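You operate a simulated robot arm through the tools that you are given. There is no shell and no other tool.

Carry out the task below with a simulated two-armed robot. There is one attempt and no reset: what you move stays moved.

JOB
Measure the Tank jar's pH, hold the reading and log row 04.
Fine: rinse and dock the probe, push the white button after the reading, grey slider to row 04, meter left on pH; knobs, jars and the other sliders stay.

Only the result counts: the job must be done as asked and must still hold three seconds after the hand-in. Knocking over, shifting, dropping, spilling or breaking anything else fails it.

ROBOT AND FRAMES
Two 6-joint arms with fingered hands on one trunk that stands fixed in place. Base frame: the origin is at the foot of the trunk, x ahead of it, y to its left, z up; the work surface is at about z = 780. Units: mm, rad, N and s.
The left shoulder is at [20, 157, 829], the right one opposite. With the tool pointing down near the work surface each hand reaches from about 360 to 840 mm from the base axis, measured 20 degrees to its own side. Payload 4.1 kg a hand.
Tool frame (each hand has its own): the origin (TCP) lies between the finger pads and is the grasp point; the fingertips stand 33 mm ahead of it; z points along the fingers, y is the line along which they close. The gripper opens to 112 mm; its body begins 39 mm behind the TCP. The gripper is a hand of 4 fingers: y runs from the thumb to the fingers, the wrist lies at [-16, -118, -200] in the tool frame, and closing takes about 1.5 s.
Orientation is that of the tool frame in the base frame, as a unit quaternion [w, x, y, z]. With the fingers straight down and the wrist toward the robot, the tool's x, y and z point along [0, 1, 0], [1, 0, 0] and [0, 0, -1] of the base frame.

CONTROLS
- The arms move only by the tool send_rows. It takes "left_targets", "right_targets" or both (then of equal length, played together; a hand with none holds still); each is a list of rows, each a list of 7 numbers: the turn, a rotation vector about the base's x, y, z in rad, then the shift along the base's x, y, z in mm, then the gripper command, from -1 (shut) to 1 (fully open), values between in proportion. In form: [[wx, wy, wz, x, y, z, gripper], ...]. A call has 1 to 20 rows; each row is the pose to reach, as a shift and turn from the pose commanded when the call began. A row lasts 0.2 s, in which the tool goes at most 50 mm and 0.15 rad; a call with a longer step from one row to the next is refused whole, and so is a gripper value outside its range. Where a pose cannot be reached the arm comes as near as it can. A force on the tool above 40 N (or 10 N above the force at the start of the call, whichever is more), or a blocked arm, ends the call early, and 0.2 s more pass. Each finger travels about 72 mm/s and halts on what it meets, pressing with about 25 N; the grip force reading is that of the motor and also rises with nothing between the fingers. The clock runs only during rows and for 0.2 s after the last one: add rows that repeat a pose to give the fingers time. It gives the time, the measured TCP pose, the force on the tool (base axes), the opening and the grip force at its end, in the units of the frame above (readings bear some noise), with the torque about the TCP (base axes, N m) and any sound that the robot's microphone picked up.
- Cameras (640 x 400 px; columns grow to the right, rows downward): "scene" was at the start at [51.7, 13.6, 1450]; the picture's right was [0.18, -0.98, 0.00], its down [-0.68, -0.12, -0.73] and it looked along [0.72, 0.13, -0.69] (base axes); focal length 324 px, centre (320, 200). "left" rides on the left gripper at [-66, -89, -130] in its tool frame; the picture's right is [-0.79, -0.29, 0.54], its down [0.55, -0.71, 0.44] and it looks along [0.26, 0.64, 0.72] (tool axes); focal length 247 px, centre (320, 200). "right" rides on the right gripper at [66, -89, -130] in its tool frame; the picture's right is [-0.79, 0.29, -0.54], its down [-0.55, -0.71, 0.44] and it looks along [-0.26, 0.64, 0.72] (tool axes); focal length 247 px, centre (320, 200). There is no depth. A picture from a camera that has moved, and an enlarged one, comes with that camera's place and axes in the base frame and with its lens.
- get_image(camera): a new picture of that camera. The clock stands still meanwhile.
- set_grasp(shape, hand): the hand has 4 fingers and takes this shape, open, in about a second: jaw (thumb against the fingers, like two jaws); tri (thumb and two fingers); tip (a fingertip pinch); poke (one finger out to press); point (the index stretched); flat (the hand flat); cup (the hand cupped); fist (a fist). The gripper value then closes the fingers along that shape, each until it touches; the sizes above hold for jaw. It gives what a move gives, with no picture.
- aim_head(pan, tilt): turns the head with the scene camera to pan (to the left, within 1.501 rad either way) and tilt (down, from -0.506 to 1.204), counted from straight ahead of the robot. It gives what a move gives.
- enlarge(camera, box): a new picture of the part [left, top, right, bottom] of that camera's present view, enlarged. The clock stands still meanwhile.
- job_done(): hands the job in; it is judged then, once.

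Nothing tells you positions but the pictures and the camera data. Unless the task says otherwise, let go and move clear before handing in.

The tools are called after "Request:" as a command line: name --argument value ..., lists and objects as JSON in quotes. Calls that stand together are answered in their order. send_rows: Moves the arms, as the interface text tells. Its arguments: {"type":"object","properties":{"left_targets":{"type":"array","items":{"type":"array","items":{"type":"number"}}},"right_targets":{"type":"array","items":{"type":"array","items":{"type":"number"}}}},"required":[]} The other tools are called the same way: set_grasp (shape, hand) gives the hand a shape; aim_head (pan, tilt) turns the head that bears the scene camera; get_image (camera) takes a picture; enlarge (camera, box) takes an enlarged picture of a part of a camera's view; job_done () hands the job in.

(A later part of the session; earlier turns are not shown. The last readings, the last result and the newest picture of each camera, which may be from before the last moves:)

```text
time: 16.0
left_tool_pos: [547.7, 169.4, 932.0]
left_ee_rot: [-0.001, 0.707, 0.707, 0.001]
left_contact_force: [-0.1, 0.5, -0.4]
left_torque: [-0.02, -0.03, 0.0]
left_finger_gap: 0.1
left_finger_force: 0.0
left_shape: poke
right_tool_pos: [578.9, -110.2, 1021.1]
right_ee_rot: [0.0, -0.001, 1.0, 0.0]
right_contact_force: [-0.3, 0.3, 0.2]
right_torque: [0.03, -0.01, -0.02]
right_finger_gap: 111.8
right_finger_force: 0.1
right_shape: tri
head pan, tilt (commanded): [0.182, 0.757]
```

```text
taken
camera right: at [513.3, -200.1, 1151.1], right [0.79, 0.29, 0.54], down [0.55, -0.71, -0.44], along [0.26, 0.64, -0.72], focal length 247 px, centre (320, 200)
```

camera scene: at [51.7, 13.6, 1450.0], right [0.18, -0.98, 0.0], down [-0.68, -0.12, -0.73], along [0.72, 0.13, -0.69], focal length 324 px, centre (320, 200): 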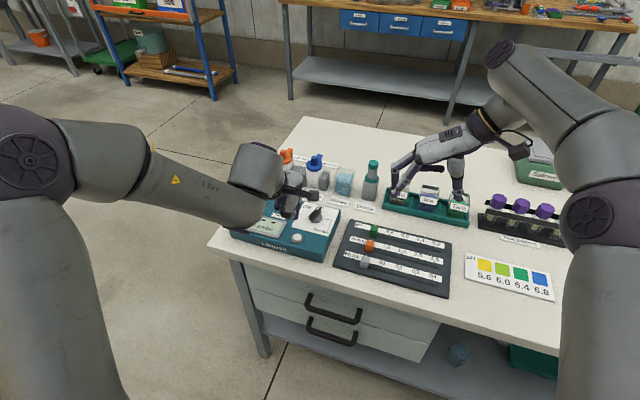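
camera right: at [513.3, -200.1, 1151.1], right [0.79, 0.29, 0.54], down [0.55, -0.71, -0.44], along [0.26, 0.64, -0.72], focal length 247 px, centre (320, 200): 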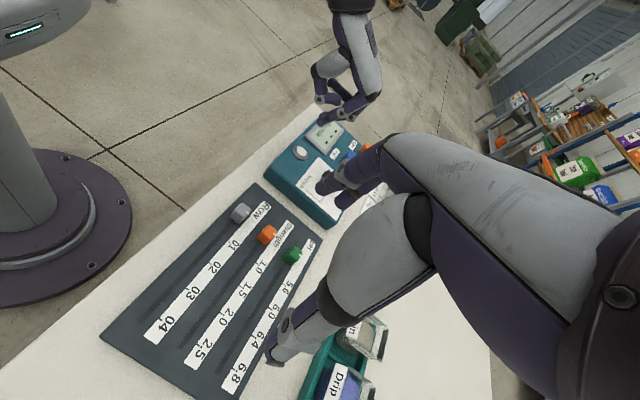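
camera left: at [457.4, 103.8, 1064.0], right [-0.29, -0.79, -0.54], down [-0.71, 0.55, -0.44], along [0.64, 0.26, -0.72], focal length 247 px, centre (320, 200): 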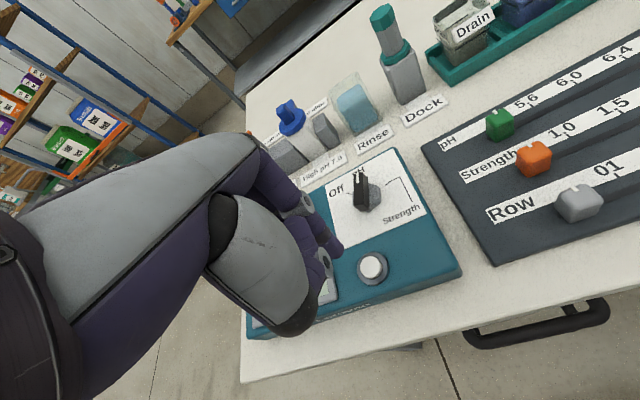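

The yaw worked. Now I pitch the fingers forward about 55°, keeping the TCP in place, and look at the hand.

Request:
send_rows --right_targets '[[0, -0.14, 0, 0, 0, 0, 1], [0, -0.28, 0, 0, 0, 0, 1], [0, -0.42, 0, 0, 0, 0, 1], [0, -0.56, 0, 0, 0, 0, 1], [0, -0.7, 0, 0, 0, 0, 1], [0, -0.84, 0, 0, 0, 0, 1], [0, -0.96, 0, 0, 0, 0, 1], [0, -0.96, 0, 0, 0, 0, 1]]'

Request:
get_image --camera "scene"

Request:
get_image --camera "right"

Request:
enlarge --camera "left" --box '[300, 0, 640, 220]'

```text
time: 17.8
left_tool_pos: [548.7, 169.1, 933.4]
left_ee_rot: [0.001, 0.707, 0.707, 0.0]
left_contact_force: [0.4, 0.3, 0.0]
left_torque: [0.01, 0.01, 0.0]
left_finger_gap: 0.2
left_finger_force: 0.0
left_shape: poke
right_tool_pos: [579.3, -111.0, 1021.0]
right_ee_rot: [0.461, 0.001, 0.887, 0.001]
right_contact_force: [-0.7, -0.3, -0.3]
right_torque: [0.04, 0.0, -0.02]
right_finger_gap: 111.9
right_finger_force: 0.1
right_shape: tri
head pan, tilt (commanded): [0.182, 0.757]
```

```text
taken
camera scene: at [51.6, 13.6, 1450.0], right [0.18, -0.98, 0.0], down [-0.68, -0.12, -0.73], along [0.72, 0.13, -0.69], focal length 324 px, centre (320, 200)
```

scene: 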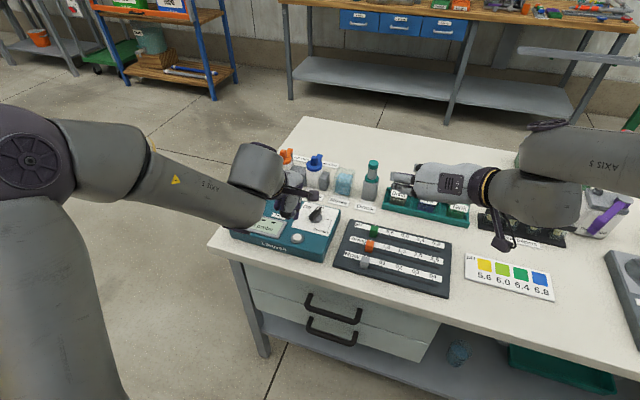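

```text
taken
camera right: at [434.9, -200.0, 1041.7], right [0.01, 0.29, 0.96], down [0.67, -0.71, 0.2], along [0.74, 0.64, -0.2], focal length 247 px, centre (320, 200)
```

right: 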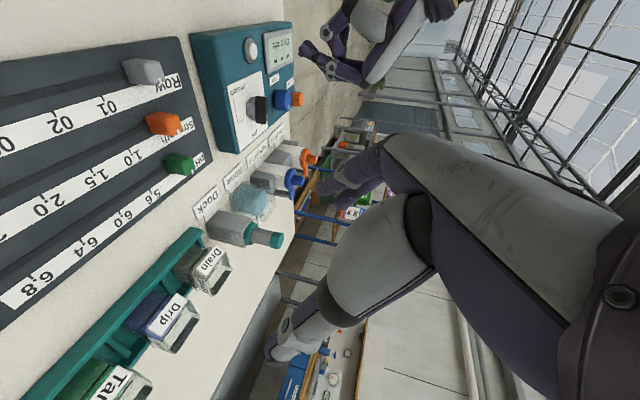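

```text
1.82 times, centred on (470, 110) of left
camera zoom: at [457.6, 103.8, 1064.0], right [-0.29, -0.79, -0.54], down [-0.71, 0.55, -0.44], along [0.64, 0.26, -0.72], focal length 449 px, centre (47, 364)
```

zoom: 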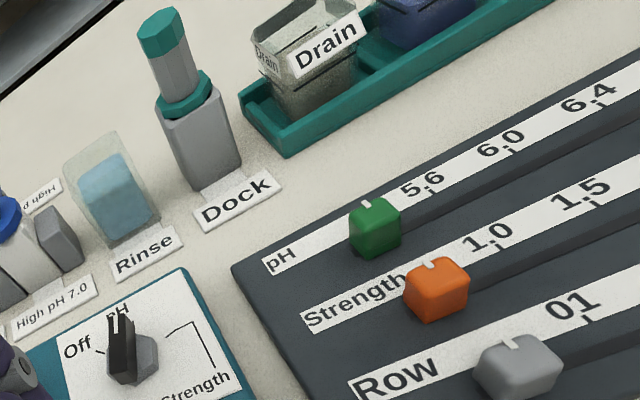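

This pose is reachable, and the right camera now gives a side view of the probe and dock. I'll enlarge it to read heights.

Request:
enlarge --camera "right" --box '[190, 160, 310, 270]'

Request:
enlarge --camera "right" --box '[50, 230, 250, 400]'

Request:
enlarge --camera "scene" --box '[360, 140, 500, 240]'

```text
3.64 times, centred on (250, 215) of right
camera zoom: at [434.9, -200.0, 1041.7], right [0.01, 0.29, 0.96], down [0.67, -0.71, 0.2], along [0.74, 0.64, -0.2], focal length 898 px, centre (574, 146)
```

zoom: 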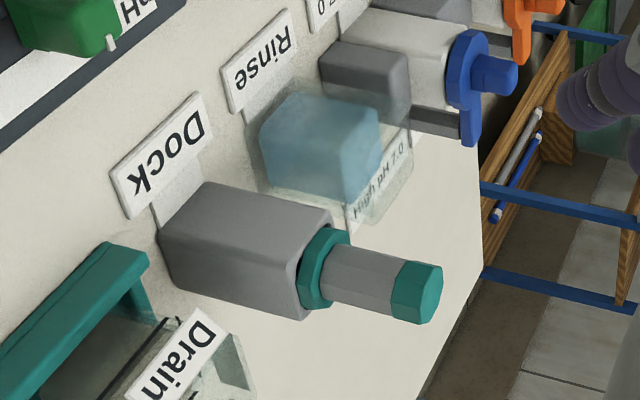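

```text
2.35 times, centred on (150, 315) of right
camera zoom: at [434.9, -200.0, 1041.7], right [0.01, 0.29, 0.96], down [0.67, -0.71, 0.2], along [0.74, 0.64, -0.2], focal length 581 px, centre (720, -71)
```

zoom: 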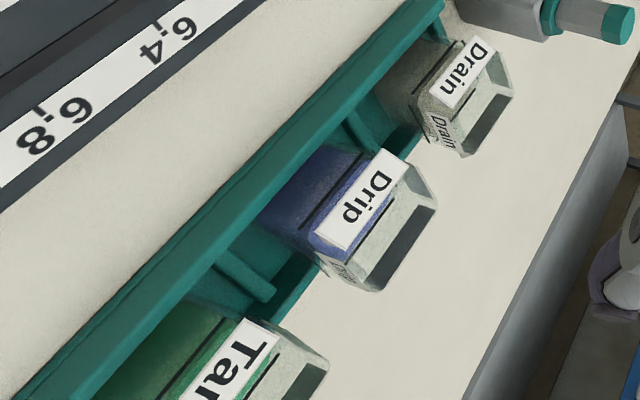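

```text
4.00 times, centred on (430, 190) of scene
camera zoom: at [51.6, 13.6, 1450.0], right [0.18, -0.98, 0.0], down [-0.68, -0.12, -0.73], along [0.72, 0.13, -0.69], focal length 1298 px, centre (-120, 240)
```

zoom: 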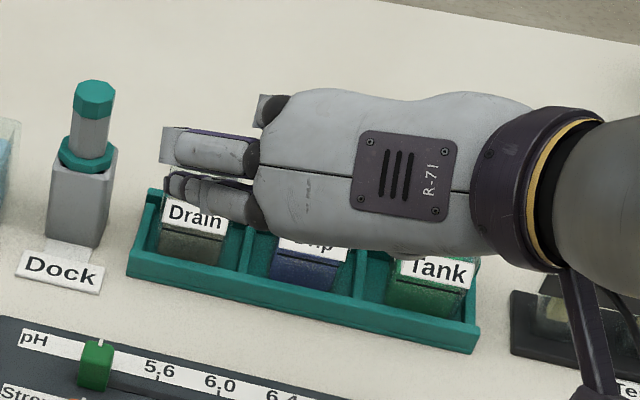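

Side view gives the cap top at z of about 909, the stem from 858 to 891 and the collar on the dock at about 845–858. I'll half-close the hand and move to a pre-grasp point back along the finger direction.

Request:
send_rows --right_targets '[[0, 0, 0, 27, 22, -10, 0.6], [0, 0, 0, 54, 44, -24, 0.3], [0, 0, 0, 81, 66, -40, 0.1], [0, 0, 0, 108, 88, -58, 0.1], [0, 0, 0, 133, 109, -74, 0.1], [0, 0, 0, 133, 109, -74, 0.1]]'

Request:
get_image --camera "right"

Request:
enlarge --camera "scene" --box '[310, 120, 450, 240]'

Request:
enlarge --camera "left" --box '[320, 0, 520, 140]'

```text
time: 19.2
left_tool_pos: [548.5, 169.6, 932.6]
left_ee_rot: [0.0, 0.707, 0.707, -0.001]
left_contact_force: [-0.1, 0.5, -0.2]
left_torque: [0.0, -0.02, 0.05]
left_finger_gap: 0.1
left_finger_force: 0.1
left_shape: poke
right_tool_pos: [710.9, -2.1, 947.1]
right_ee_rot: [0.462, -0.001, 0.887, 0.0]
right_contact_force: [0.4, 0.0, -0.2]
right_torque: [0.0, 0.0, -0.01]
right_finger_gap: 62.1
right_finger_force: 0.1
right_shape: tri
head pan, tilt (commanded): [0.182, 0.757]
```

```text
taken
camera right: at [567.0, -91.1, 967.7], right [0.01, 0.29, 0.96], down [0.67, -0.71, 0.2], along [0.74, 0.64, -0.2], focal length 247 px, centre (320, 200)
```

right: 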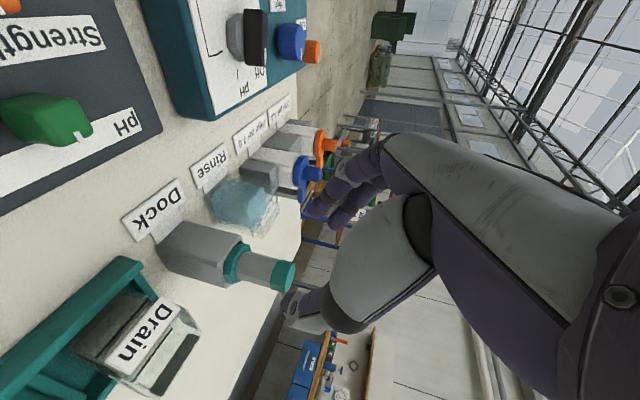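

```text
3.33 times, centred on (380, 180) of scene
camera zoom: at [51.6, 13.5, 1450.1], right [0.18, -0.98, 0.0], down [-0.68, -0.12, -0.73], along [0.72, 0.13, -0.69], focal length 1082 px, centre (120, 267)
```

zoom: 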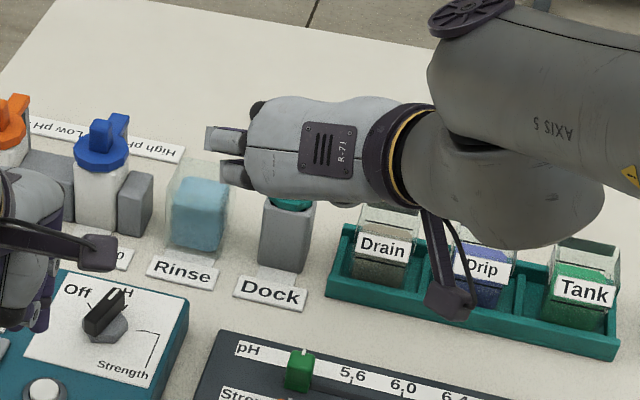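

```text
2.86 times, centred on (420, 70) of left
camera zoom: at [457.5, 103.7, 1064.1], right [-0.29, -0.79, -0.54], down [-0.71, 0.55, -0.44], along [0.64, 0.26, -0.72], focal length 706 px, centre (34, 571)
```

zoom: 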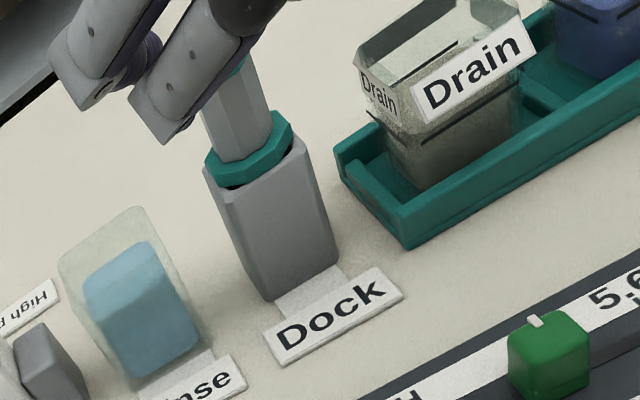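

The probe appears centred between the half-open fingers at y of about -1. I'll advance most of the way along the finger direction and check alignment.

Request:
send_rows --right_targets '[[0, 0, 0, 15, 0, -10, 0.1], [0, 0, 0, 30, 0.5, -20, 0.1], [0, 0, 0, 45, 0.5, -30, 0.1], [0, 0, 0, 55, 0.5, -37, 0.1], [0, 0, 0, 55, 0.5, -37, 0.1]]'

Request:
enlarge --camera "right" --box '[180, 150, 400, 350]'

Request:
enlarge --camera "left" --box '[320, 0, 480, 110]'

Request:
enlarge --camera "scene" --box '[320, 130, 420, 220]'

```text
time: 20.4
left_tool_pos: [549.2, 170.3, 933.1]
left_ee_rot: [0.0, 0.707, 0.708, -0.001]
left_contact_force: [0.8, -0.2, -0.2]
left_torque: [0.01, 0.0, -0.01]
left_finger_gap: 0.1
left_finger_force: 0.1
left_shape: poke
right_tool_pos: [767.6, -1.7, 911.2]
right_ee_rot: [0.462, 0.0, 0.887, 0.001]
right_contact_force: [-0.7, -0.3, -0.1]
right_torque: [0.0, 0.0, -0.02]
right_finger_gap: 62.1
right_finger_force: 0.1
right_shape: tri
head pan, tilt (commanded): [0.182, 0.757]
```

```text
2.00 times, centred on (290, 250) of right
camera zoom: at [622.8, -90.7, 930.8], right [0.01, 0.29, 0.96], down [0.67, -0.71, 0.2], along [0.74, 0.64, -0.2], focal length 494 px, centre (380, 100)
```

zoom: 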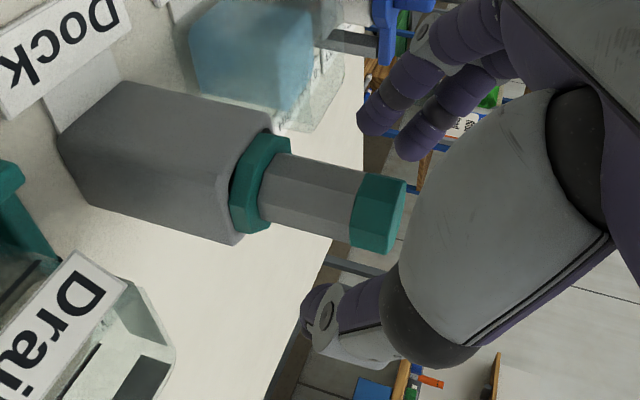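

```text
3.64 times, centred on (400, 55) of left
camera zoom: at [457.6, 103.7, 1064.1], right [-0.29, -0.79, -0.54], down [-0.71, 0.55, -0.44], along [0.64, 0.26, -0.72], focal length 898 px, centre (29, 727)
```

zoom: 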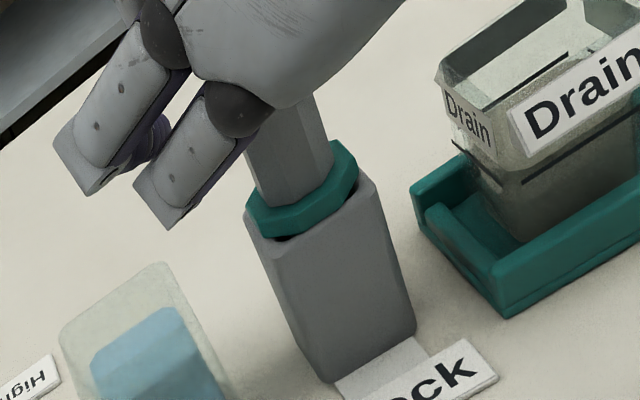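

```text
4.44 times, centred on (370, 175) of scene
camera zoom: at [51.6, 13.6, 1450.0], right [0.18, -0.98, 0.0], down [-0.68, -0.12, -0.73], along [0.72, 0.13, -0.69], focal length 1442 px, centre (98, 311)
```

zoom: 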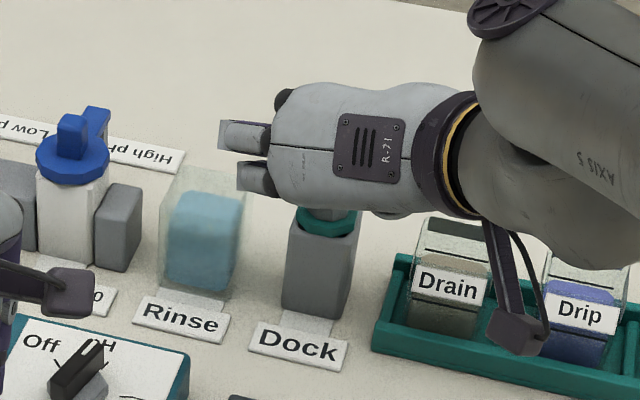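

The fingers straddle the stem with room on both sides. I'll advance the last bit to about (786, -1, 893) and then close.

Request:
send_rows --right_targets '[[0, 0, 0, 7, 0, -6, 0.1], [0, 0, 0, 14, 0, -12, 0.1], [0, 0, 0, 19.5, 0, -17, 0.1], [0, 0, 0, 19.5, 0, -17, 0.1]]'

Request:
enlarge --camera "right" --box '[180, 150, 400, 350]'

Request:
enlarge --camera "left" --box '[320, 0, 480, 110]'

```text
time: 21.4
left_tool_pos: [549.0, 169.1, 932.8]
left_ee_rot: [0.0, 0.707, 0.707, 0.0]
left_contact_force: [0.3, -0.7, -0.4]
left_torque: [0.0, 0.0, 0.01]
left_finger_gap: 0.1
left_finger_force: 0.0
left_shape: poke
right_tool_pos: [787.5, -1.2, 893.2]
right_ee_rot: [0.461, 0.001, 0.887, 0.0]
right_contact_force: [0.9, 0.8, 0.7]
right_torque: [0.0, -0.01, -0.01]
right_finger_gap: 61.8
right_finger_force: 0.1
right_shape: tri
head pan, tilt (commanded): [0.182, 0.757]
```

```text
2.00 times, centred on (290, 250) of right
camera zoom: at [642.5, -90.9, 913.6], right [0.01, 0.29, 0.96], down [0.67, -0.71, 0.2], along [0.74, 0.64, -0.2], focal length 494 px, centre (380, 100)
```

zoom: 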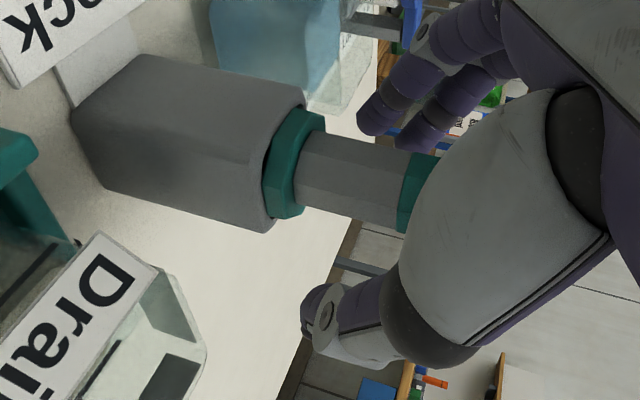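

```text
3.64 times, centred on (400, 55) of left
camera zoom: at [457.6, 103.7, 1064.1], right [-0.29, -0.79, -0.54], down [-0.71, 0.55, -0.44], along [0.64, 0.26, -0.72], focal length 898 px, centre (29, 727)
```

zoom: 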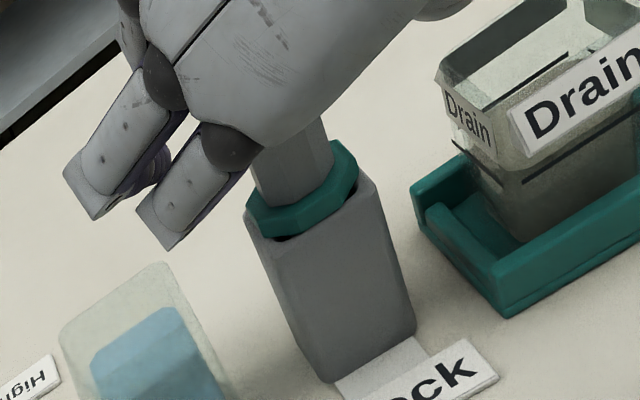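

The stem is between the fingers and nothing is touching. I'll close the grip on the probe while holding still.

Request:
send_rows --right_targets '[[0, 0, 0, 0, 0, 0, -0.2], [0, 0, 0, 0, 0, 0, -0.5], [0, 0, 0, 0, 0, 0, -0.8], [0, 0, 0, 0, 0, 0, -1], [0, 0, 0, 0, 0, 0, -1], [0, 0, 0, 0, 0, 0, -1], [0, 0, 0, 0, 0, 0, -1]]'

Request:
enlarge --camera "right" --box '[180, 150, 400, 350]'

Request:
enlarge --camera "left" --box '[320, 0, 480, 110]'

```text
time: 23.0
left_tool_pos: [548.8, 168.7, 931.9]
left_ee_rot: [0.0, 0.707, 0.707, 0.0]
left_contact_force: [0.3, 0.5, 0.1]
left_torque: [-0.01, 0.03, -0.02]
left_finger_gap: 0.0
left_finger_force: 0.1
left_shape: poke
right_tool_pos: [786.9, -1.9, 892.2]
right_ee_rot: [0.462, 0.0, 0.887, 0.0]
right_contact_force: [-0.5, 0.5, -0.3]
right_torque: [0.03, 0.03, -0.01]
right_finger_gap: 9.7
right_finger_force: 24.6
right_shape: tri
head pan, tilt (commanded): [0.182, 0.757]
```

```text
2.00 times, centred on (290, 250) of right
camera zoom: at [642.4, -90.8, 913.6], right [0.01, 0.29, 0.96], down [0.67, -0.71, 0.2], along [0.74, 0.64, -0.2], focal length 494 px, centre (380, 100)
```

zoom: 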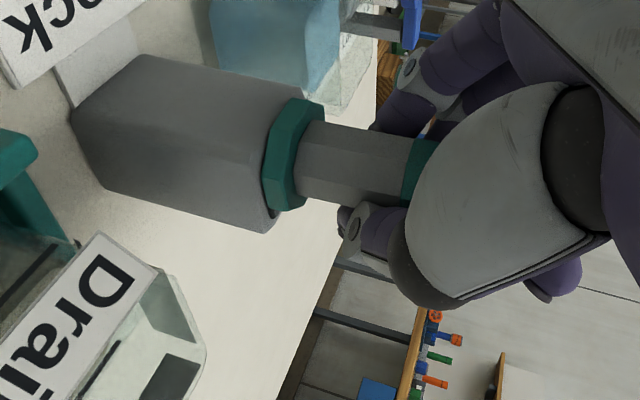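

```text
3.64 times, centred on (400, 55) of left
camera zoom: at [457.6, 103.7, 1064.1], right [-0.29, -0.79, -0.54], down [-0.71, 0.55, -0.44], along [0.64, 0.26, -0.72], focal length 898 px, centre (29, 727)
```

zoom: 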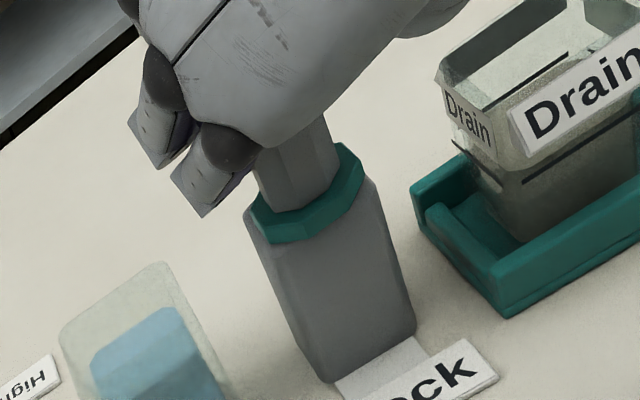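

The grip reports 25 N on the probe. I'll lift slowly straight up a little and check that it follows.

Request:
send_rows --right_targets '[[0, 0, 0, 0, 0, 4, -1], [0, 0, 0, 0, 0, 8, -1], [0, 0, 0, 0, 0, 12, -1], [0, 0, 0, 0, 0, 16, -1], [0, 0, 0, 0, 0, 20, -1], [0, 0, 0, 0, 0, 20, -1]]'

Request:
enlarge --camera "right" --box '[180, 150, 400, 350]'

Request:
enlarge --camera "left" --box '[320, 0, 480, 110]'

Request:
enlarge --camera "scene" --box '[320, 130, 420, 220]'

```text
time: 24.4
left_tool_pos: [548.0, 168.0, 933.3]
left_ee_rot: [0.001, 0.706, 0.708, 0.0]
left_contact_force: [-0.1, -0.3, -0.6]
left_torque: [-0.02, -0.02, 0.04]
left_finger_gap: 0.1
left_finger_force: 0.1
left_shape: poke
right_tool_pos: [787.1, -1.4, 914.4]
right_ee_rot: [0.462, 0.0, 0.887, -0.001]
right_contact_force: [1.0, -0.1, -1.5]
right_torque: [-0.01, 0.01, 0.02]
right_finger_gap: 9.7
right_finger_force: 25.1
right_shape: tri
head pan, tilt (commanded): [0.182, 0.757]
```

```text
2.00 times, centred on (290, 250) of right
camera zoom: at [642.5, -90.8, 934.2], right [0.01, 0.29, 0.96], down [0.67, -0.71, 0.2], along [0.74, 0.64, -0.2], focal length 494 px, centre (380, 100)
```

zoom: 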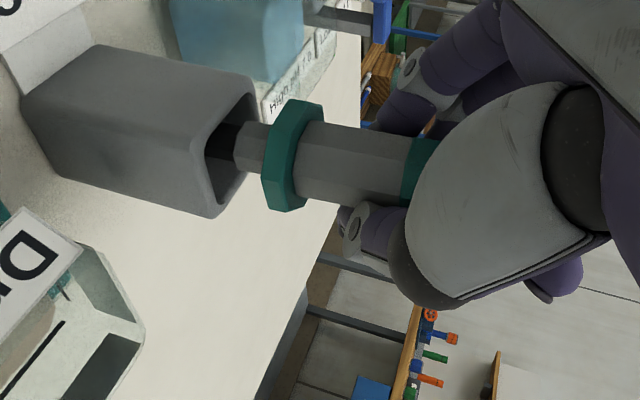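

```text
3.64 times, centred on (400, 55) of left
camera zoom: at [457.6, 103.7, 1064.0], right [-0.29, -0.79, -0.54], down [-0.71, 0.55, -0.44], along [0.64, 0.26, -0.72], focal length 898 px, centre (29, 727)
```

zoom: 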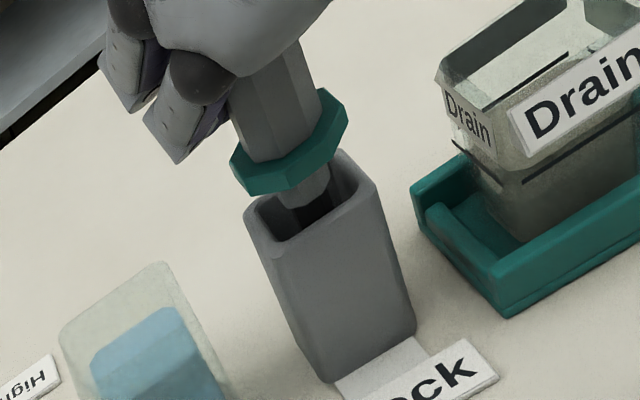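

```text
4.44 times, centred on (370, 175) of scene
camera zoom: at [51.7, 13.6, 1450.0], right [0.18, -0.98, 0.0], down [-0.68, -0.12, -0.73], along [0.72, 0.13, -0.69], focal length 1442 px, centre (98, 311)
```

zoom: 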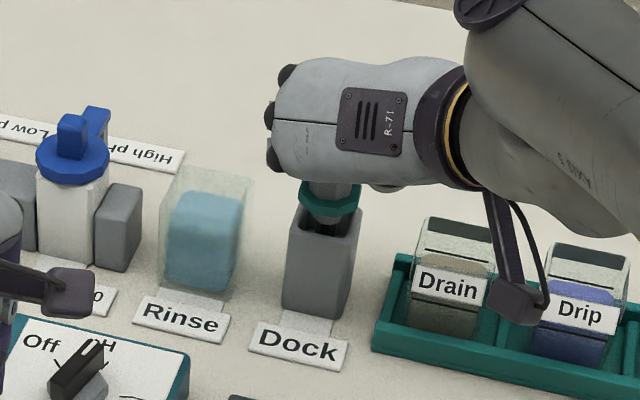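

The probe follows cleanly and its narrower electrode is coming out of the dock. I'll keep lifting until the tip is out.

Request:
send_rows --right_targets '[[0, 0, 0, 0, 0, 10, -1], [0, 0, 0, 0, 0, 20, -1], [0, 0, 0, 0, 0, 30, -1], [0, 0, 0, 0, 0, 40, -1], [0, 0, 0, 0, 0, 50, -1], [0, 0, 0, 0, 0, 55, -1], [0, 0, 0, 0, 0, 55, -1]]'

Request:
enlarge --camera "right" --box '[180, 150, 400, 350]'

Request:
enlarge --camera "left" --box '[320, 0, 480, 110]'

Request:
enlarge --camera "scene" --box '[320, 130, 420, 220]'

```text
time: 26.0
left_tool_pos: [548.0, 169.7, 933.1]
left_ee_rot: [0.0, 0.707, 0.707, 0.0]
left_contact_force: [0.7, 1.1, 0.5]
left_torque: [0.01, 0.03, -0.02]
left_finger_gap: 0.1
left_finger_force: 0.1
left_shape: poke
right_tool_pos: [786.1, -2.3, 968.1]
right_ee_rot: [0.462, 0.0, 0.887, -0.001]
right_contact_force: [-0.3, -1.0, -2.0]
right_torque: [0.01, -0.01, 0.02]
right_finger_gap: 9.7
right_finger_force: 25.5
right_shape: tri
head pan, tilt (commanded): [0.182, 0.757]
```

```text
2.00 times, centred on (290, 250) of right
camera zoom: at [642.2, -90.9, 989.0], right [0.01, 0.29, 0.96], down [0.67, -0.71, 0.2], along [0.74, 0.64, -0.2], focal length 494 px, centre (380, 100)
```

zoom: 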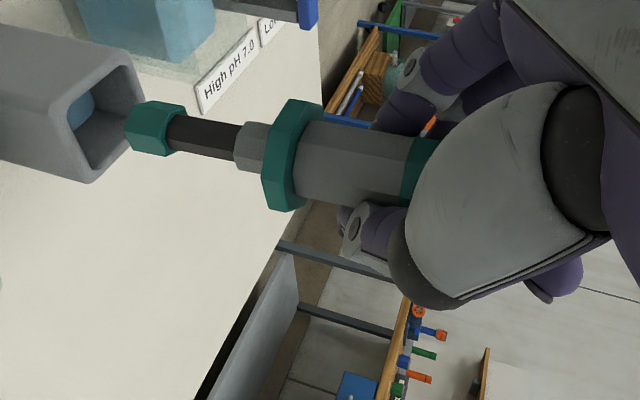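

```text
3.64 times, centred on (400, 55) of left
camera zoom: at [457.6, 103.7, 1064.0], right [-0.29, -0.79, -0.54], down [-0.71, 0.55, -0.44], along [0.64, 0.26, -0.72], focal length 898 px, centre (29, 727)
```

zoom: 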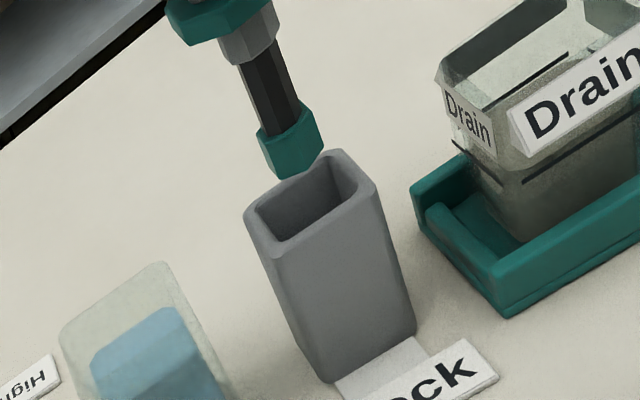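

```text
4.44 times, centred on (370, 175) of scene
camera zoom: at [51.7, 13.6, 1450.0], right [0.18, -0.98, 0.0], down [-0.68, -0.12, -0.73], along [0.72, 0.13, -0.69], focal length 1442 px, centre (98, 311)
```

zoom: 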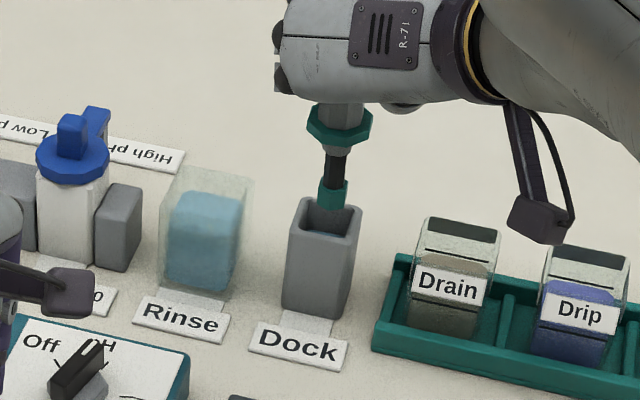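

The whole probe is out: collar, neck, black shaft and green tip. It may be slightly tilted, so I'll enlarge more to measure the tip's position relative to the collar.

Request:
enlarge --camera "left" --box '[340, 0, 420, 60]'

Request:
enlarge --camera "scene" --box '[370, 145, 420, 185]'

Request:
enlarge --camera "right" --box '[220, 180, 340, 280]'

```text
6.67 times, centred on (380, 30) of left
camera zoom: at [457.6, 103.7, 1064.0], right [-0.29, -0.79, -0.54], down [-0.71, 0.55, -0.44], along [0.64, 0.26, -0.72], focal length 1646 px, centre (-80, 1333)
```

zoom: 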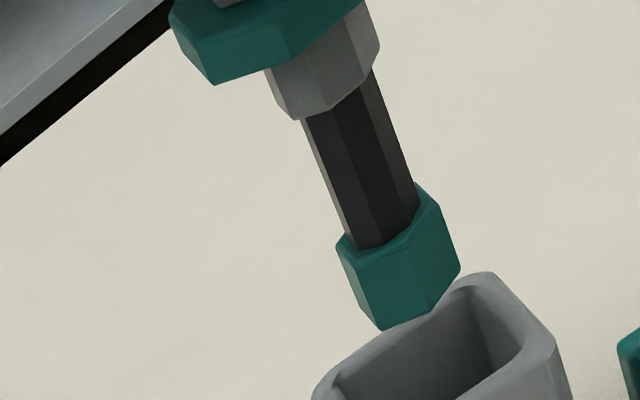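

```text
10.00 times, centred on (395, 165) of scene
camera zoom: at [51.7, 13.6, 1450.0], right [0.18, -0.98, 0.0], down [-0.68, -0.12, -0.73], along [0.72, 0.13, -0.69], focal length 3245 px, centre (-430, 550)
```

zoom: 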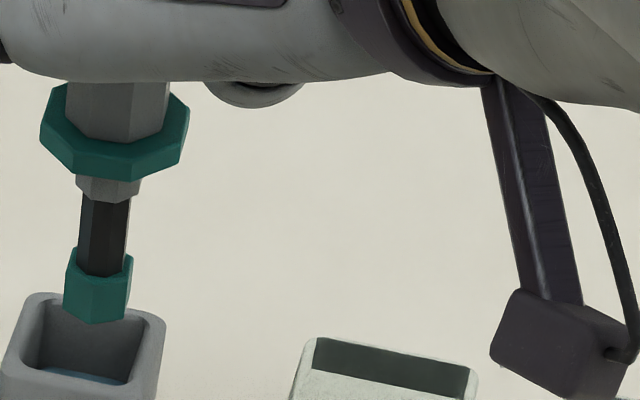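

```text
4.00 times, centred on (280, 230) of right
camera zoom: at [642.2, -90.9, 989.0], right [0.01, 0.29, 0.96], down [0.67, -0.71, 0.2], along [0.74, 0.64, -0.2], focal length 988 px, centre (480, 80)
```

zoom: 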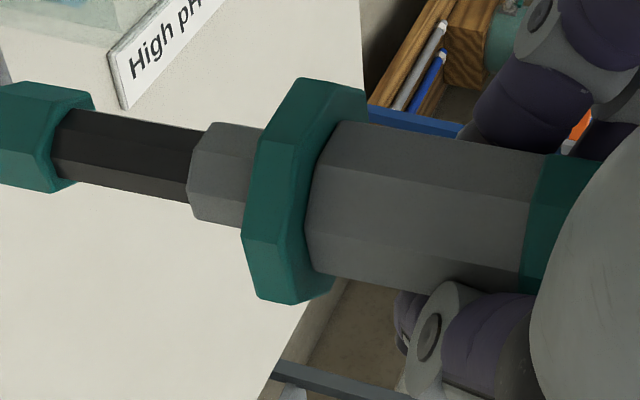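

The probe is nearly vertical with only about 3° of forward tilt, and its tip is about 110 mm below the TCP. I'll straighten it, rise a little and carry it over toward the Tank jar, around (761, -248).

Request:
send_rows --right_targets '[[0.01, 0.03, 0, 0, 0, 8, -1], [0.02, 0.06, 0, 0, 0, 16, -1], [0.02, 0.06, 0, -3, -25, 20, -1], [0.02, 0.06, 0, -7, -60, 20, -1], [0.02, 0.06, 0, -11, -95, 20, -1], [0.02, 0.06, 0, -15, -130, 20, -1], [0.02, 0.06, 0, -19, -165, 20, -1], [0.02, 0.06, 0, -22, -200, 20, -1], [0.02, 0.06, 0, -24, -230, 20, -1], [0.02, 0.06, 0, -25, -246, 20, -1], [0.02, 0.06, 0, -25, -246, 20, -1]]'

Request:
get_image --camera "scene"

Request:
get_image --camera "right"

Request:
enlarge --camera "scene" --box '[410, 140, 510, 230]'

```text
time: 28.4
left_tool_pos: [549.3, 168.1, 933.5]
left_ee_rot: [0.0, 0.707, 0.707, -0.001]
left_contact_force: [0.6, 0.0, 0.4]
left_torque: [-0.02, 0.02, -0.01]
left_finger_gap: 0.0
left_finger_force: 0.1
left_shape: poke
right_tool_pos: [760.5, -247.2, 988.4]
right_ee_rot: [0.434, 0.005, 0.901, 0.009]
right_contact_force: [0.9, -0.3, -1.7]
right_torque: [0.01, -0.01, -0.03]
right_finger_gap: 9.9
right_finger_force: 24.8
right_shape: tri
head pan, tilt (commanded): [0.182, 0.757]
```

```text
taken
camera scene: at [51.7, 13.6, 1450.0], right [0.18, -0.98, 0.0], down [-0.68, -0.12, -0.73], along [0.72, 0.13, -0.69], focal length 324 px, centre (320, 200)
```

scene: 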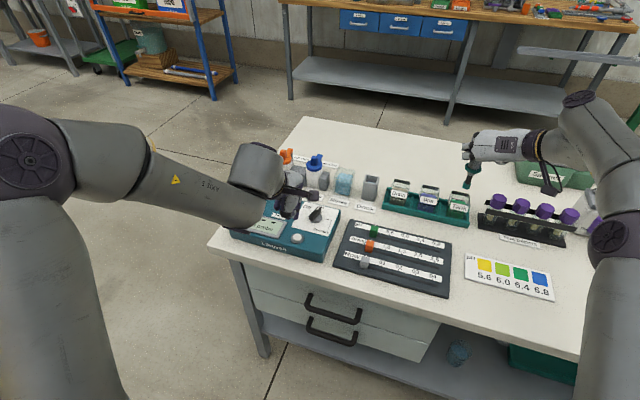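

```text
taken
camera right: at [618.2, -337.3, 1015.5], right [0.07, 0.27, 0.96], down [0.68, -0.71, 0.15], along [0.73, 0.65, -0.23], focal length 247 px, centre (320, 200)
```

right: 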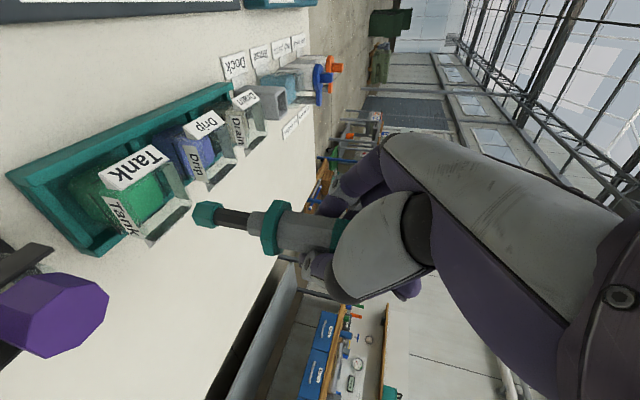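

```text
4.44 times, centred on (460, 185) of scene
camera zoom: at [51.7, 13.6, 1450.0], right [0.18, -0.98, 0.0], down [-0.68, -0.12, -0.73], along [0.72, 0.13, -0.69], focal length 1442 px, centre (-302, 267)
```

zoom: 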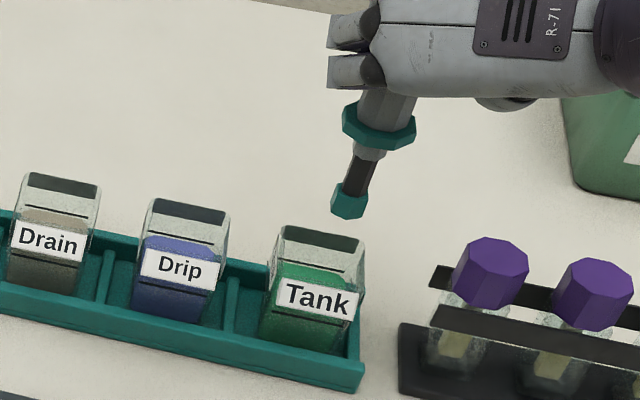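

The probe now hangs above the Tank jar, leaning about 3° to the right at the bottom. I'll enlarge the right view to fix the jar opening's position before lowering.

Request:
enlarge --camera "right" --box '[70, 120, 270, 280]'

Request:
enlarge --camera "scene" --box '[435, 160, 495, 210]'

```text
2.50 times, centred on (170, 200) of right
camera zoom: at [618.2, -337.3, 1015.5], right [0.07, 0.27, 0.96], down [0.68, -0.71, 0.15], along [0.73, 0.65, -0.23], focal length 617 px, centre (695, 200)
```

zoom: 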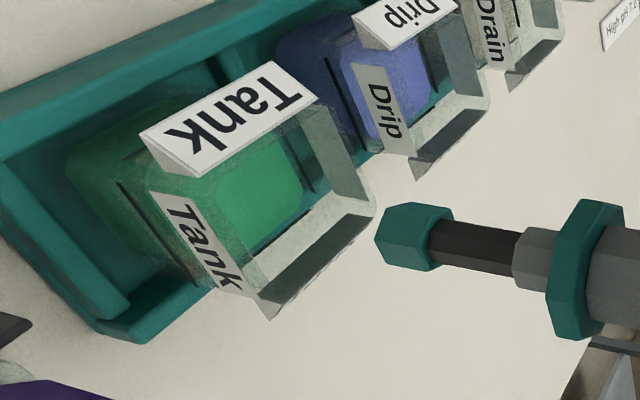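

```text
8.00 times, centred on (465, 185) of scene
camera zoom: at [51.7, 13.6, 1450.0], right [0.18, -0.98, 0.0], down [-0.68, -0.12, -0.73], along [0.72, 0.13, -0.69], focal length 2596 px, centre (-840, 320)
```

zoom: 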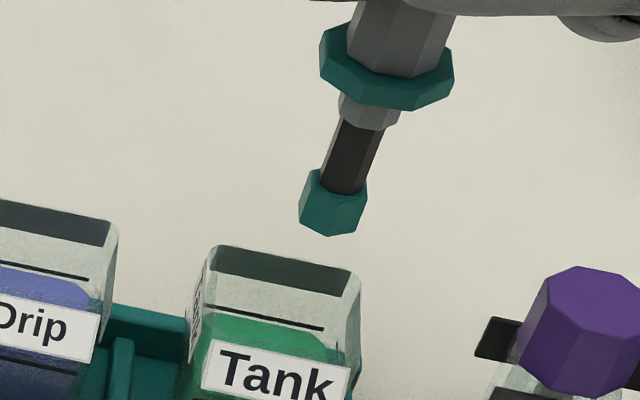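

Tip and jar opening line up to within about 5 mm. I'll straighten the small lean and lower until the tip is just inside the rim, then check.

Request:
send_rows --right_targets '[[0.02, 0, 0, 0, -1, -8, -1], [0.04, 0, 0, 0.5, -2, -18, -1], [0.04, 0, 0, 0.5, -2, -28, -1], [0.04, 0, 0, 0.5, -2, -36, -1], [0.04, 0, 0, 0.5, -2, -36, -1]]'

Request:
enlarge --camera "right" --box '[70, 120, 270, 280]'

Request:
enlarge --camera "scene" --box '[435, 160, 495, 220]'

```text
time: 29.6
left_tool_pos: [548.1, 168.6, 933.7]
left_ee_rot: [0.0, 0.707, 0.707, 0.0]
left_contact_force: [0.1, 0.5, -0.4]
left_torque: [-0.01, 0.0, -0.01]
left_finger_gap: 0.0
left_finger_force: 0.1
left_shape: poke
right_tool_pos: [761.7, -249.6, 951.0]
right_ee_rot: [0.435, 0.013, 0.9, 0.027]
right_contact_force: [0.0, 0.2, -0.9]
right_torque: [-0.03, -0.02, 0.0]
right_finger_gap: 10.1
right_finger_force: 25.1
right_shape: tri
head pan, tilt (commanded): [0.182, 0.757]
```

```text
2.50 times, centred on (170, 200) of right
camera zoom: at [619.1, -340.0, 975.5], right [0.07, 0.23, 0.97], down [0.68, -0.72, 0.12], along [0.73, 0.66, -0.21], focal length 617 px, centre (695, 200)
```

zoom: 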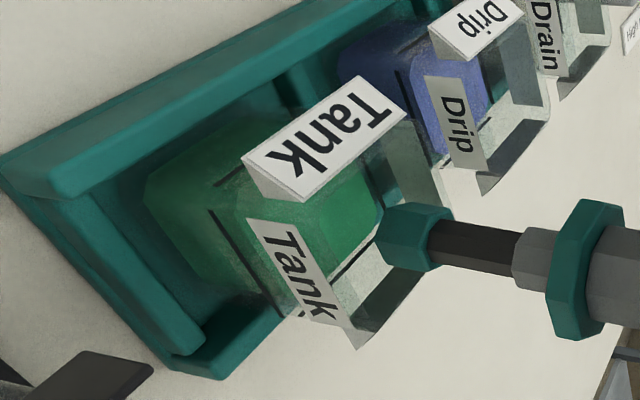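

```text
6.67 times, centred on (465, 190) of scene
camera zoom: at [51.7, 13.5, 1450.0], right [0.18, -0.98, 0.0], down [-0.68, -0.12, -0.73], along [0.72, 0.13, -0.69], focal length 2164 px, centre (-647, 267)
```

zoom: 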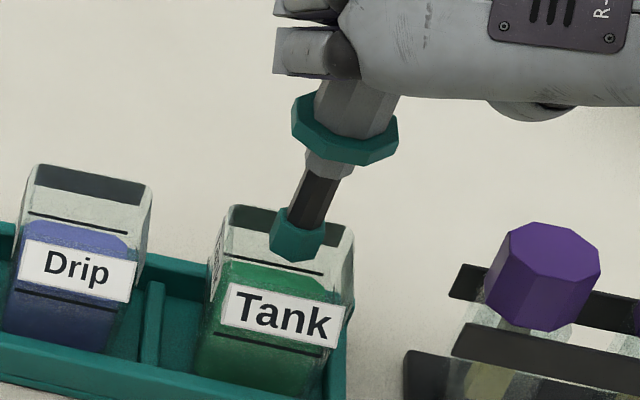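

The tip sits at rim level, close to the centre of the Tank opening. I'll correct by 2–3 mm and lower it into the liquid.

Request:
send_rows --right_targets '[[0, 0, 0, -1, 2.5, -5, -1], [0, 0, 0, -1, 2.5, -14, -1], [0, 0, 0, -1, 2.5, -23, -1], [0, 0, 0, -1, 2.5, -32, -1], [0, 0, 0, -1, 2.5, -40, -1], [0, 0, 0, -1, 2.5, -40, -1]]'

Request:
enlarge --camera "right" --box '[70, 120, 270, 280]'

Request:
enlarge --camera "scene" --box '[435, 160, 495, 220]'

Request:
enlarge --camera "scene" --box '[225, 180, 345, 265]'

```text
time: 31.0
left_tool_pos: [548.4, 169.3, 933.0]
left_ee_rot: [0.0, 0.707, 0.707, 0.0]
left_contact_force: [0.1, 0.3, 0.5]
left_torque: [0.0, -0.01, 0.03]
left_finger_gap: 0.1
left_finger_force: 0.2
left_shape: poke
right_tool_pos: [761.7, -246.4, 912.8]
right_ee_rot: [0.434, 0.013, 0.9, 0.027]
right_contact_force: [0.0, 0.8, -1.9]
right_torque: [0.04, 0.02, 0.0]
right_finger_gap: 10.0
right_finger_force: 25.1
right_shape: tri
head pan, tilt (commanded): [0.182, 0.757]
```

```text
2.50 times, centred on (170, 200) of right
camera zoom: at [618.7, -337.2, 936.2], right [0.07, 0.23, 0.97], down [0.68, -0.72, 0.12], along [0.73, 0.66, -0.21], focal length 617 px, centre (695, 200)
```

zoom: 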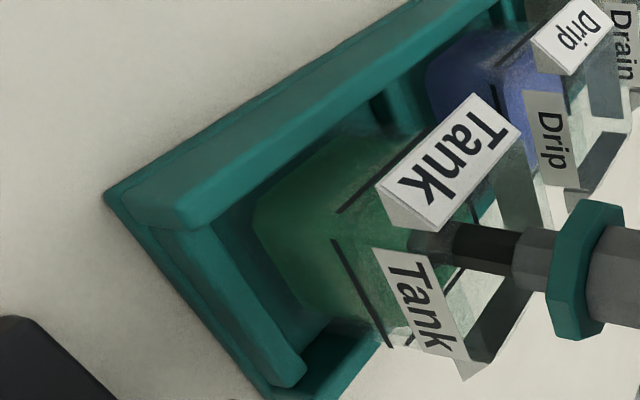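

```text
6.67 times, centred on (465, 190) of scene
camera zoom: at [51.7, 13.5, 1450.0], right [0.18, -0.98, 0.0], down [-0.68, -0.12, -0.73], along [0.72, 0.13, -0.69], focal length 2164 px, centre (-647, 267)
```

zoom: 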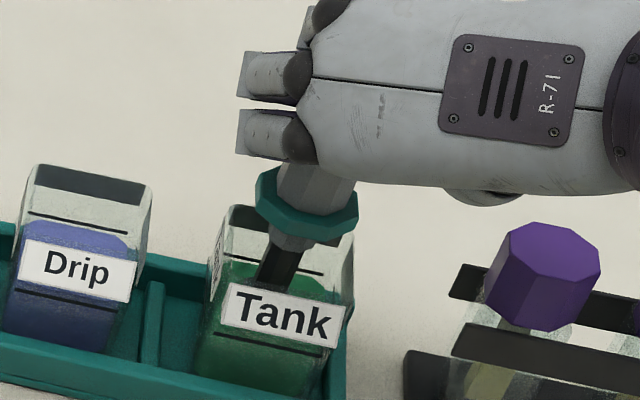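

```text
4.71 times, centred on (285, 222) of scene
camera zoom: at [51.7, 13.5, 1450.0], right [0.18, -0.98, 0.0], down [-0.68, -0.12, -0.73], along [0.72, 0.13, -0.69], focal length 1527 px, centre (485, 94)
```

zoom: 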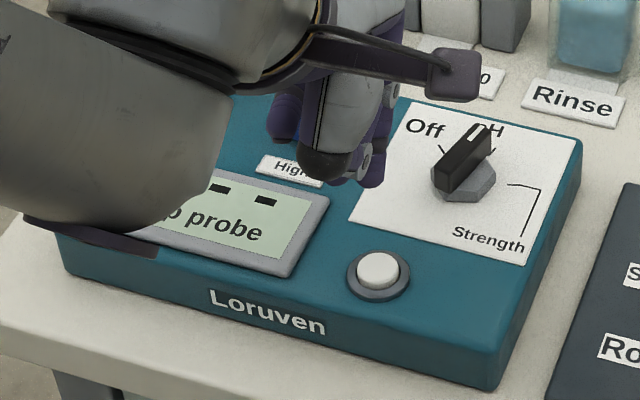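

The tip is inside the Tank jar but the display still reads "Dip probe". I'll go a few millimetres deeper and wait.

Request:
send_rows --right_targets '[[0, 0, 0, 0, 0, -3, -1], [0, 0, 0, 0, 0, -6, -1], [0, 0, 0, 0, 0, -6, -1], [0, 0, 0, 0, 0, -6, -1], [0, 0, 0, 0, 0, -6, -1]]'

Request:
enlarge --camera "scene" --box '[225, 180, 345, 265]'

Request:
enlarge --camera "right" --box '[130, 160, 270, 260]'

```text
time: 32.2
left_tool_pos: [548.3, 169.0, 931.8]
left_ee_rot: [0.0, 0.707, 0.707, 0.0]
left_contact_force: [0.2, 0.7, 0.0]
left_torque: [-0.01, -0.05, 0.01]
left_finger_gap: 0.0
left_finger_force: 0.0
left_shape: poke
right_tool_pos: [761.4, -246.1, 907.0]
right_ee_rot: [0.434, 0.013, 0.901, 0.027]
right_contact_force: [-1.0, -0.2, -2.0]
right_torque: [0.02, -0.03, 0.01]
right_finger_gap: 10.0
right_finger_force: 24.9
right_shape: tri
head pan, tilt (commanded): [0.182, 0.757]
```

```text
4.71 times, centred on (285, 222) of scene
camera zoom: at [51.7, 13.5, 1450.0], right [0.18, -0.98, 0.0], down [-0.68, -0.12, -0.73], along [0.72, 0.13, -0.69], focal length 1527 px, centre (485, 94)
```

zoom: 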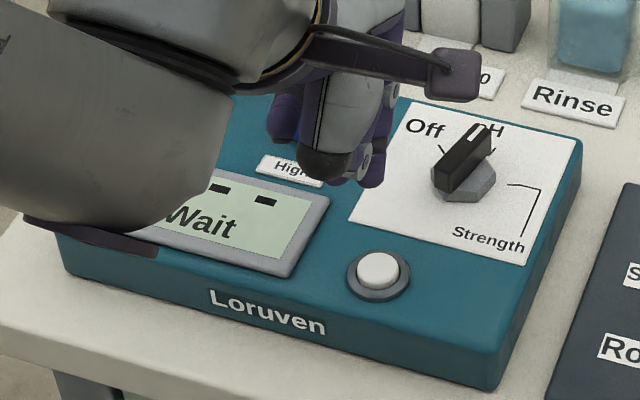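

```text
4.00 times, centred on (200, 210) of right
camera zoom: at [618.6, -337.5, 930.3], right [0.07, 0.23, 0.97], down [0.68, -0.72, 0.12], along [0.73, 0.66, -0.21], focal length 988 px, centre (800, 160)
```

zoom: 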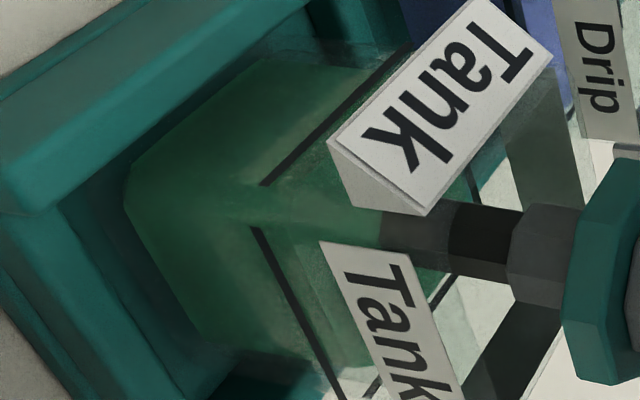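

The display now says "Wait", so the probe is immersed. I'll hold it there, 2 mm deeper for margin, until the reading settles.

Request:
send_rows --right_targets '[[0, 0, 0, 0, 0, -2, -1], [0, 0, 0, 0, 0, -2, -1], [0, 0, 0, 0, 0, -2, -1], [0, 0, 0, 0, 0, -2, -1], [0, 0, 0, 0, 0, -2, -1], [0, 0, 0, 0, 0, -2, -1], [0, 0, 0, 0, 0, -2, -1], [0, 0, 0, 0, 0, -2, -1], [0, 0, 0, 0, 0, -2, -1], [0, 0, 0, 0, 0, -2, -1]]'

Request:
enlarge --camera "scene" --box '[225, 180, 345, 265]'

```text
time: 34.4
left_tool_pos: [549.2, 168.8, 934.1]
left_ee_rot: [0.0, 0.707, 0.707, 0.0]
left_contact_force: [-0.5, 0.6, -0.3]
left_torque: [0.02, -0.03, -0.02]
left_finger_gap: 0.2
left_finger_force: 0.0
left_shape: poke
right_tool_pos: [760.6, -247.3, 903.8]
right_ee_rot: [0.434, 0.013, 0.9, 0.027]
right_contact_force: [-0.3, 0.1, -1.2]
right_torque: [0.01, -0.04, -0.01]
right_finger_gap: 10.0
right_finger_force: 25.4
right_shape: tri
head pan, tilt (commanded): [0.182, 0.757]
```

```text
4.71 times, centred on (285, 222) of scene
camera zoom: at [51.7, 13.5, 1450.0], right [0.18, -0.98, 0.0], down [-0.68, -0.12, -0.73], along [0.72, 0.13, -0.69], focal length 1527 px, centre (485, 94)
```

zoom: 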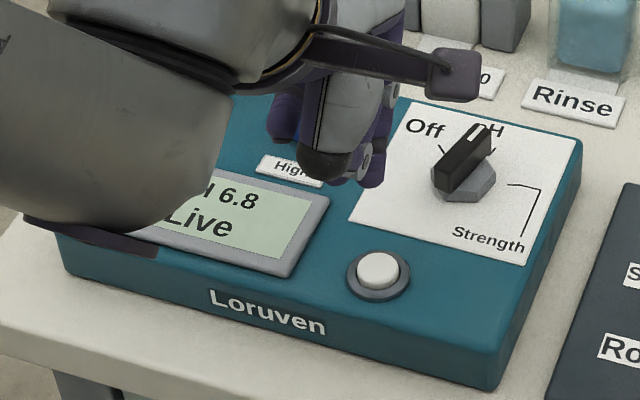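

The display reads "pH 6.8 Live". Now the left finger goes down above the white button while the right hand holds the probe in place.

Request:
send_rows --left_targets '[[0, 0, 0, 0, 0, -20, -1], [0, 0, 0, 0, 0, -38, -1], [0, 0, 0, 0, 0, -50, -1], [0, 0, 0, 0, 0, -52, -1]]'

Request:
enlarge --camera "left" --box '[260, 180, 440, 320]'

Request:
enlarge --camera "scene" --box '[225, 180, 345, 265]'

```text
time: 35.4
left_tool_pos: [549.1, 170.8, 880.5]
left_ee_rot: [0.0, 0.707, 0.707, 0.0]
left_contact_force: [0.2, -0.8, 0.5]
left_torque: [0.0, 0.01, 0.03]
left_finger_gap: 0.0
left_finger_force: 0.1
left_shape: poke
right_tool_pos: [761.5, -247.1, 904.2]
right_ee_rot: [0.434, 0.014, 0.9, 0.027]
right_contact_force: [-1.1, 0.0, -1.3]
right_torque: [-0.03, -0.02, -0.02]
right_finger_gap: 10.0
right_finger_force: 24.8
right_shape: tri
head pan, tilt (commanded): [0.182, 0.757]
```

```text
2.86 times, centred on (350, 250) of left
camera zoom: at [457.5, 104.1, 1011.8], right [-0.29, -0.79, -0.54], down [-0.71, 0.55, -0.44], along [0.64, 0.26, -0.72], focal length 706 px, centre (234, 57)
```

zoom: 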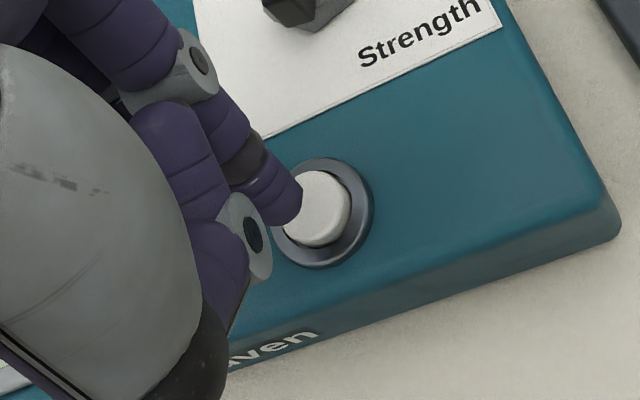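

```text
4.71 times, centred on (285, 222) of scene
camera zoom: at [51.7, 13.5, 1450.0], right [0.18, -0.98, 0.0], down [-0.68, -0.12, -0.73], along [0.72, 0.13, -0.69], focal length 1527 px, centre (485, 94)
```

zoom: 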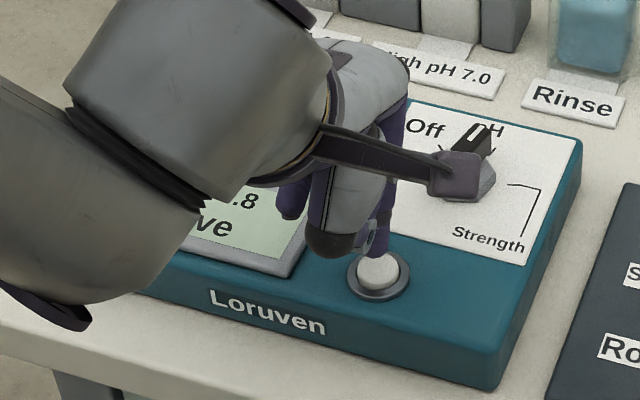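

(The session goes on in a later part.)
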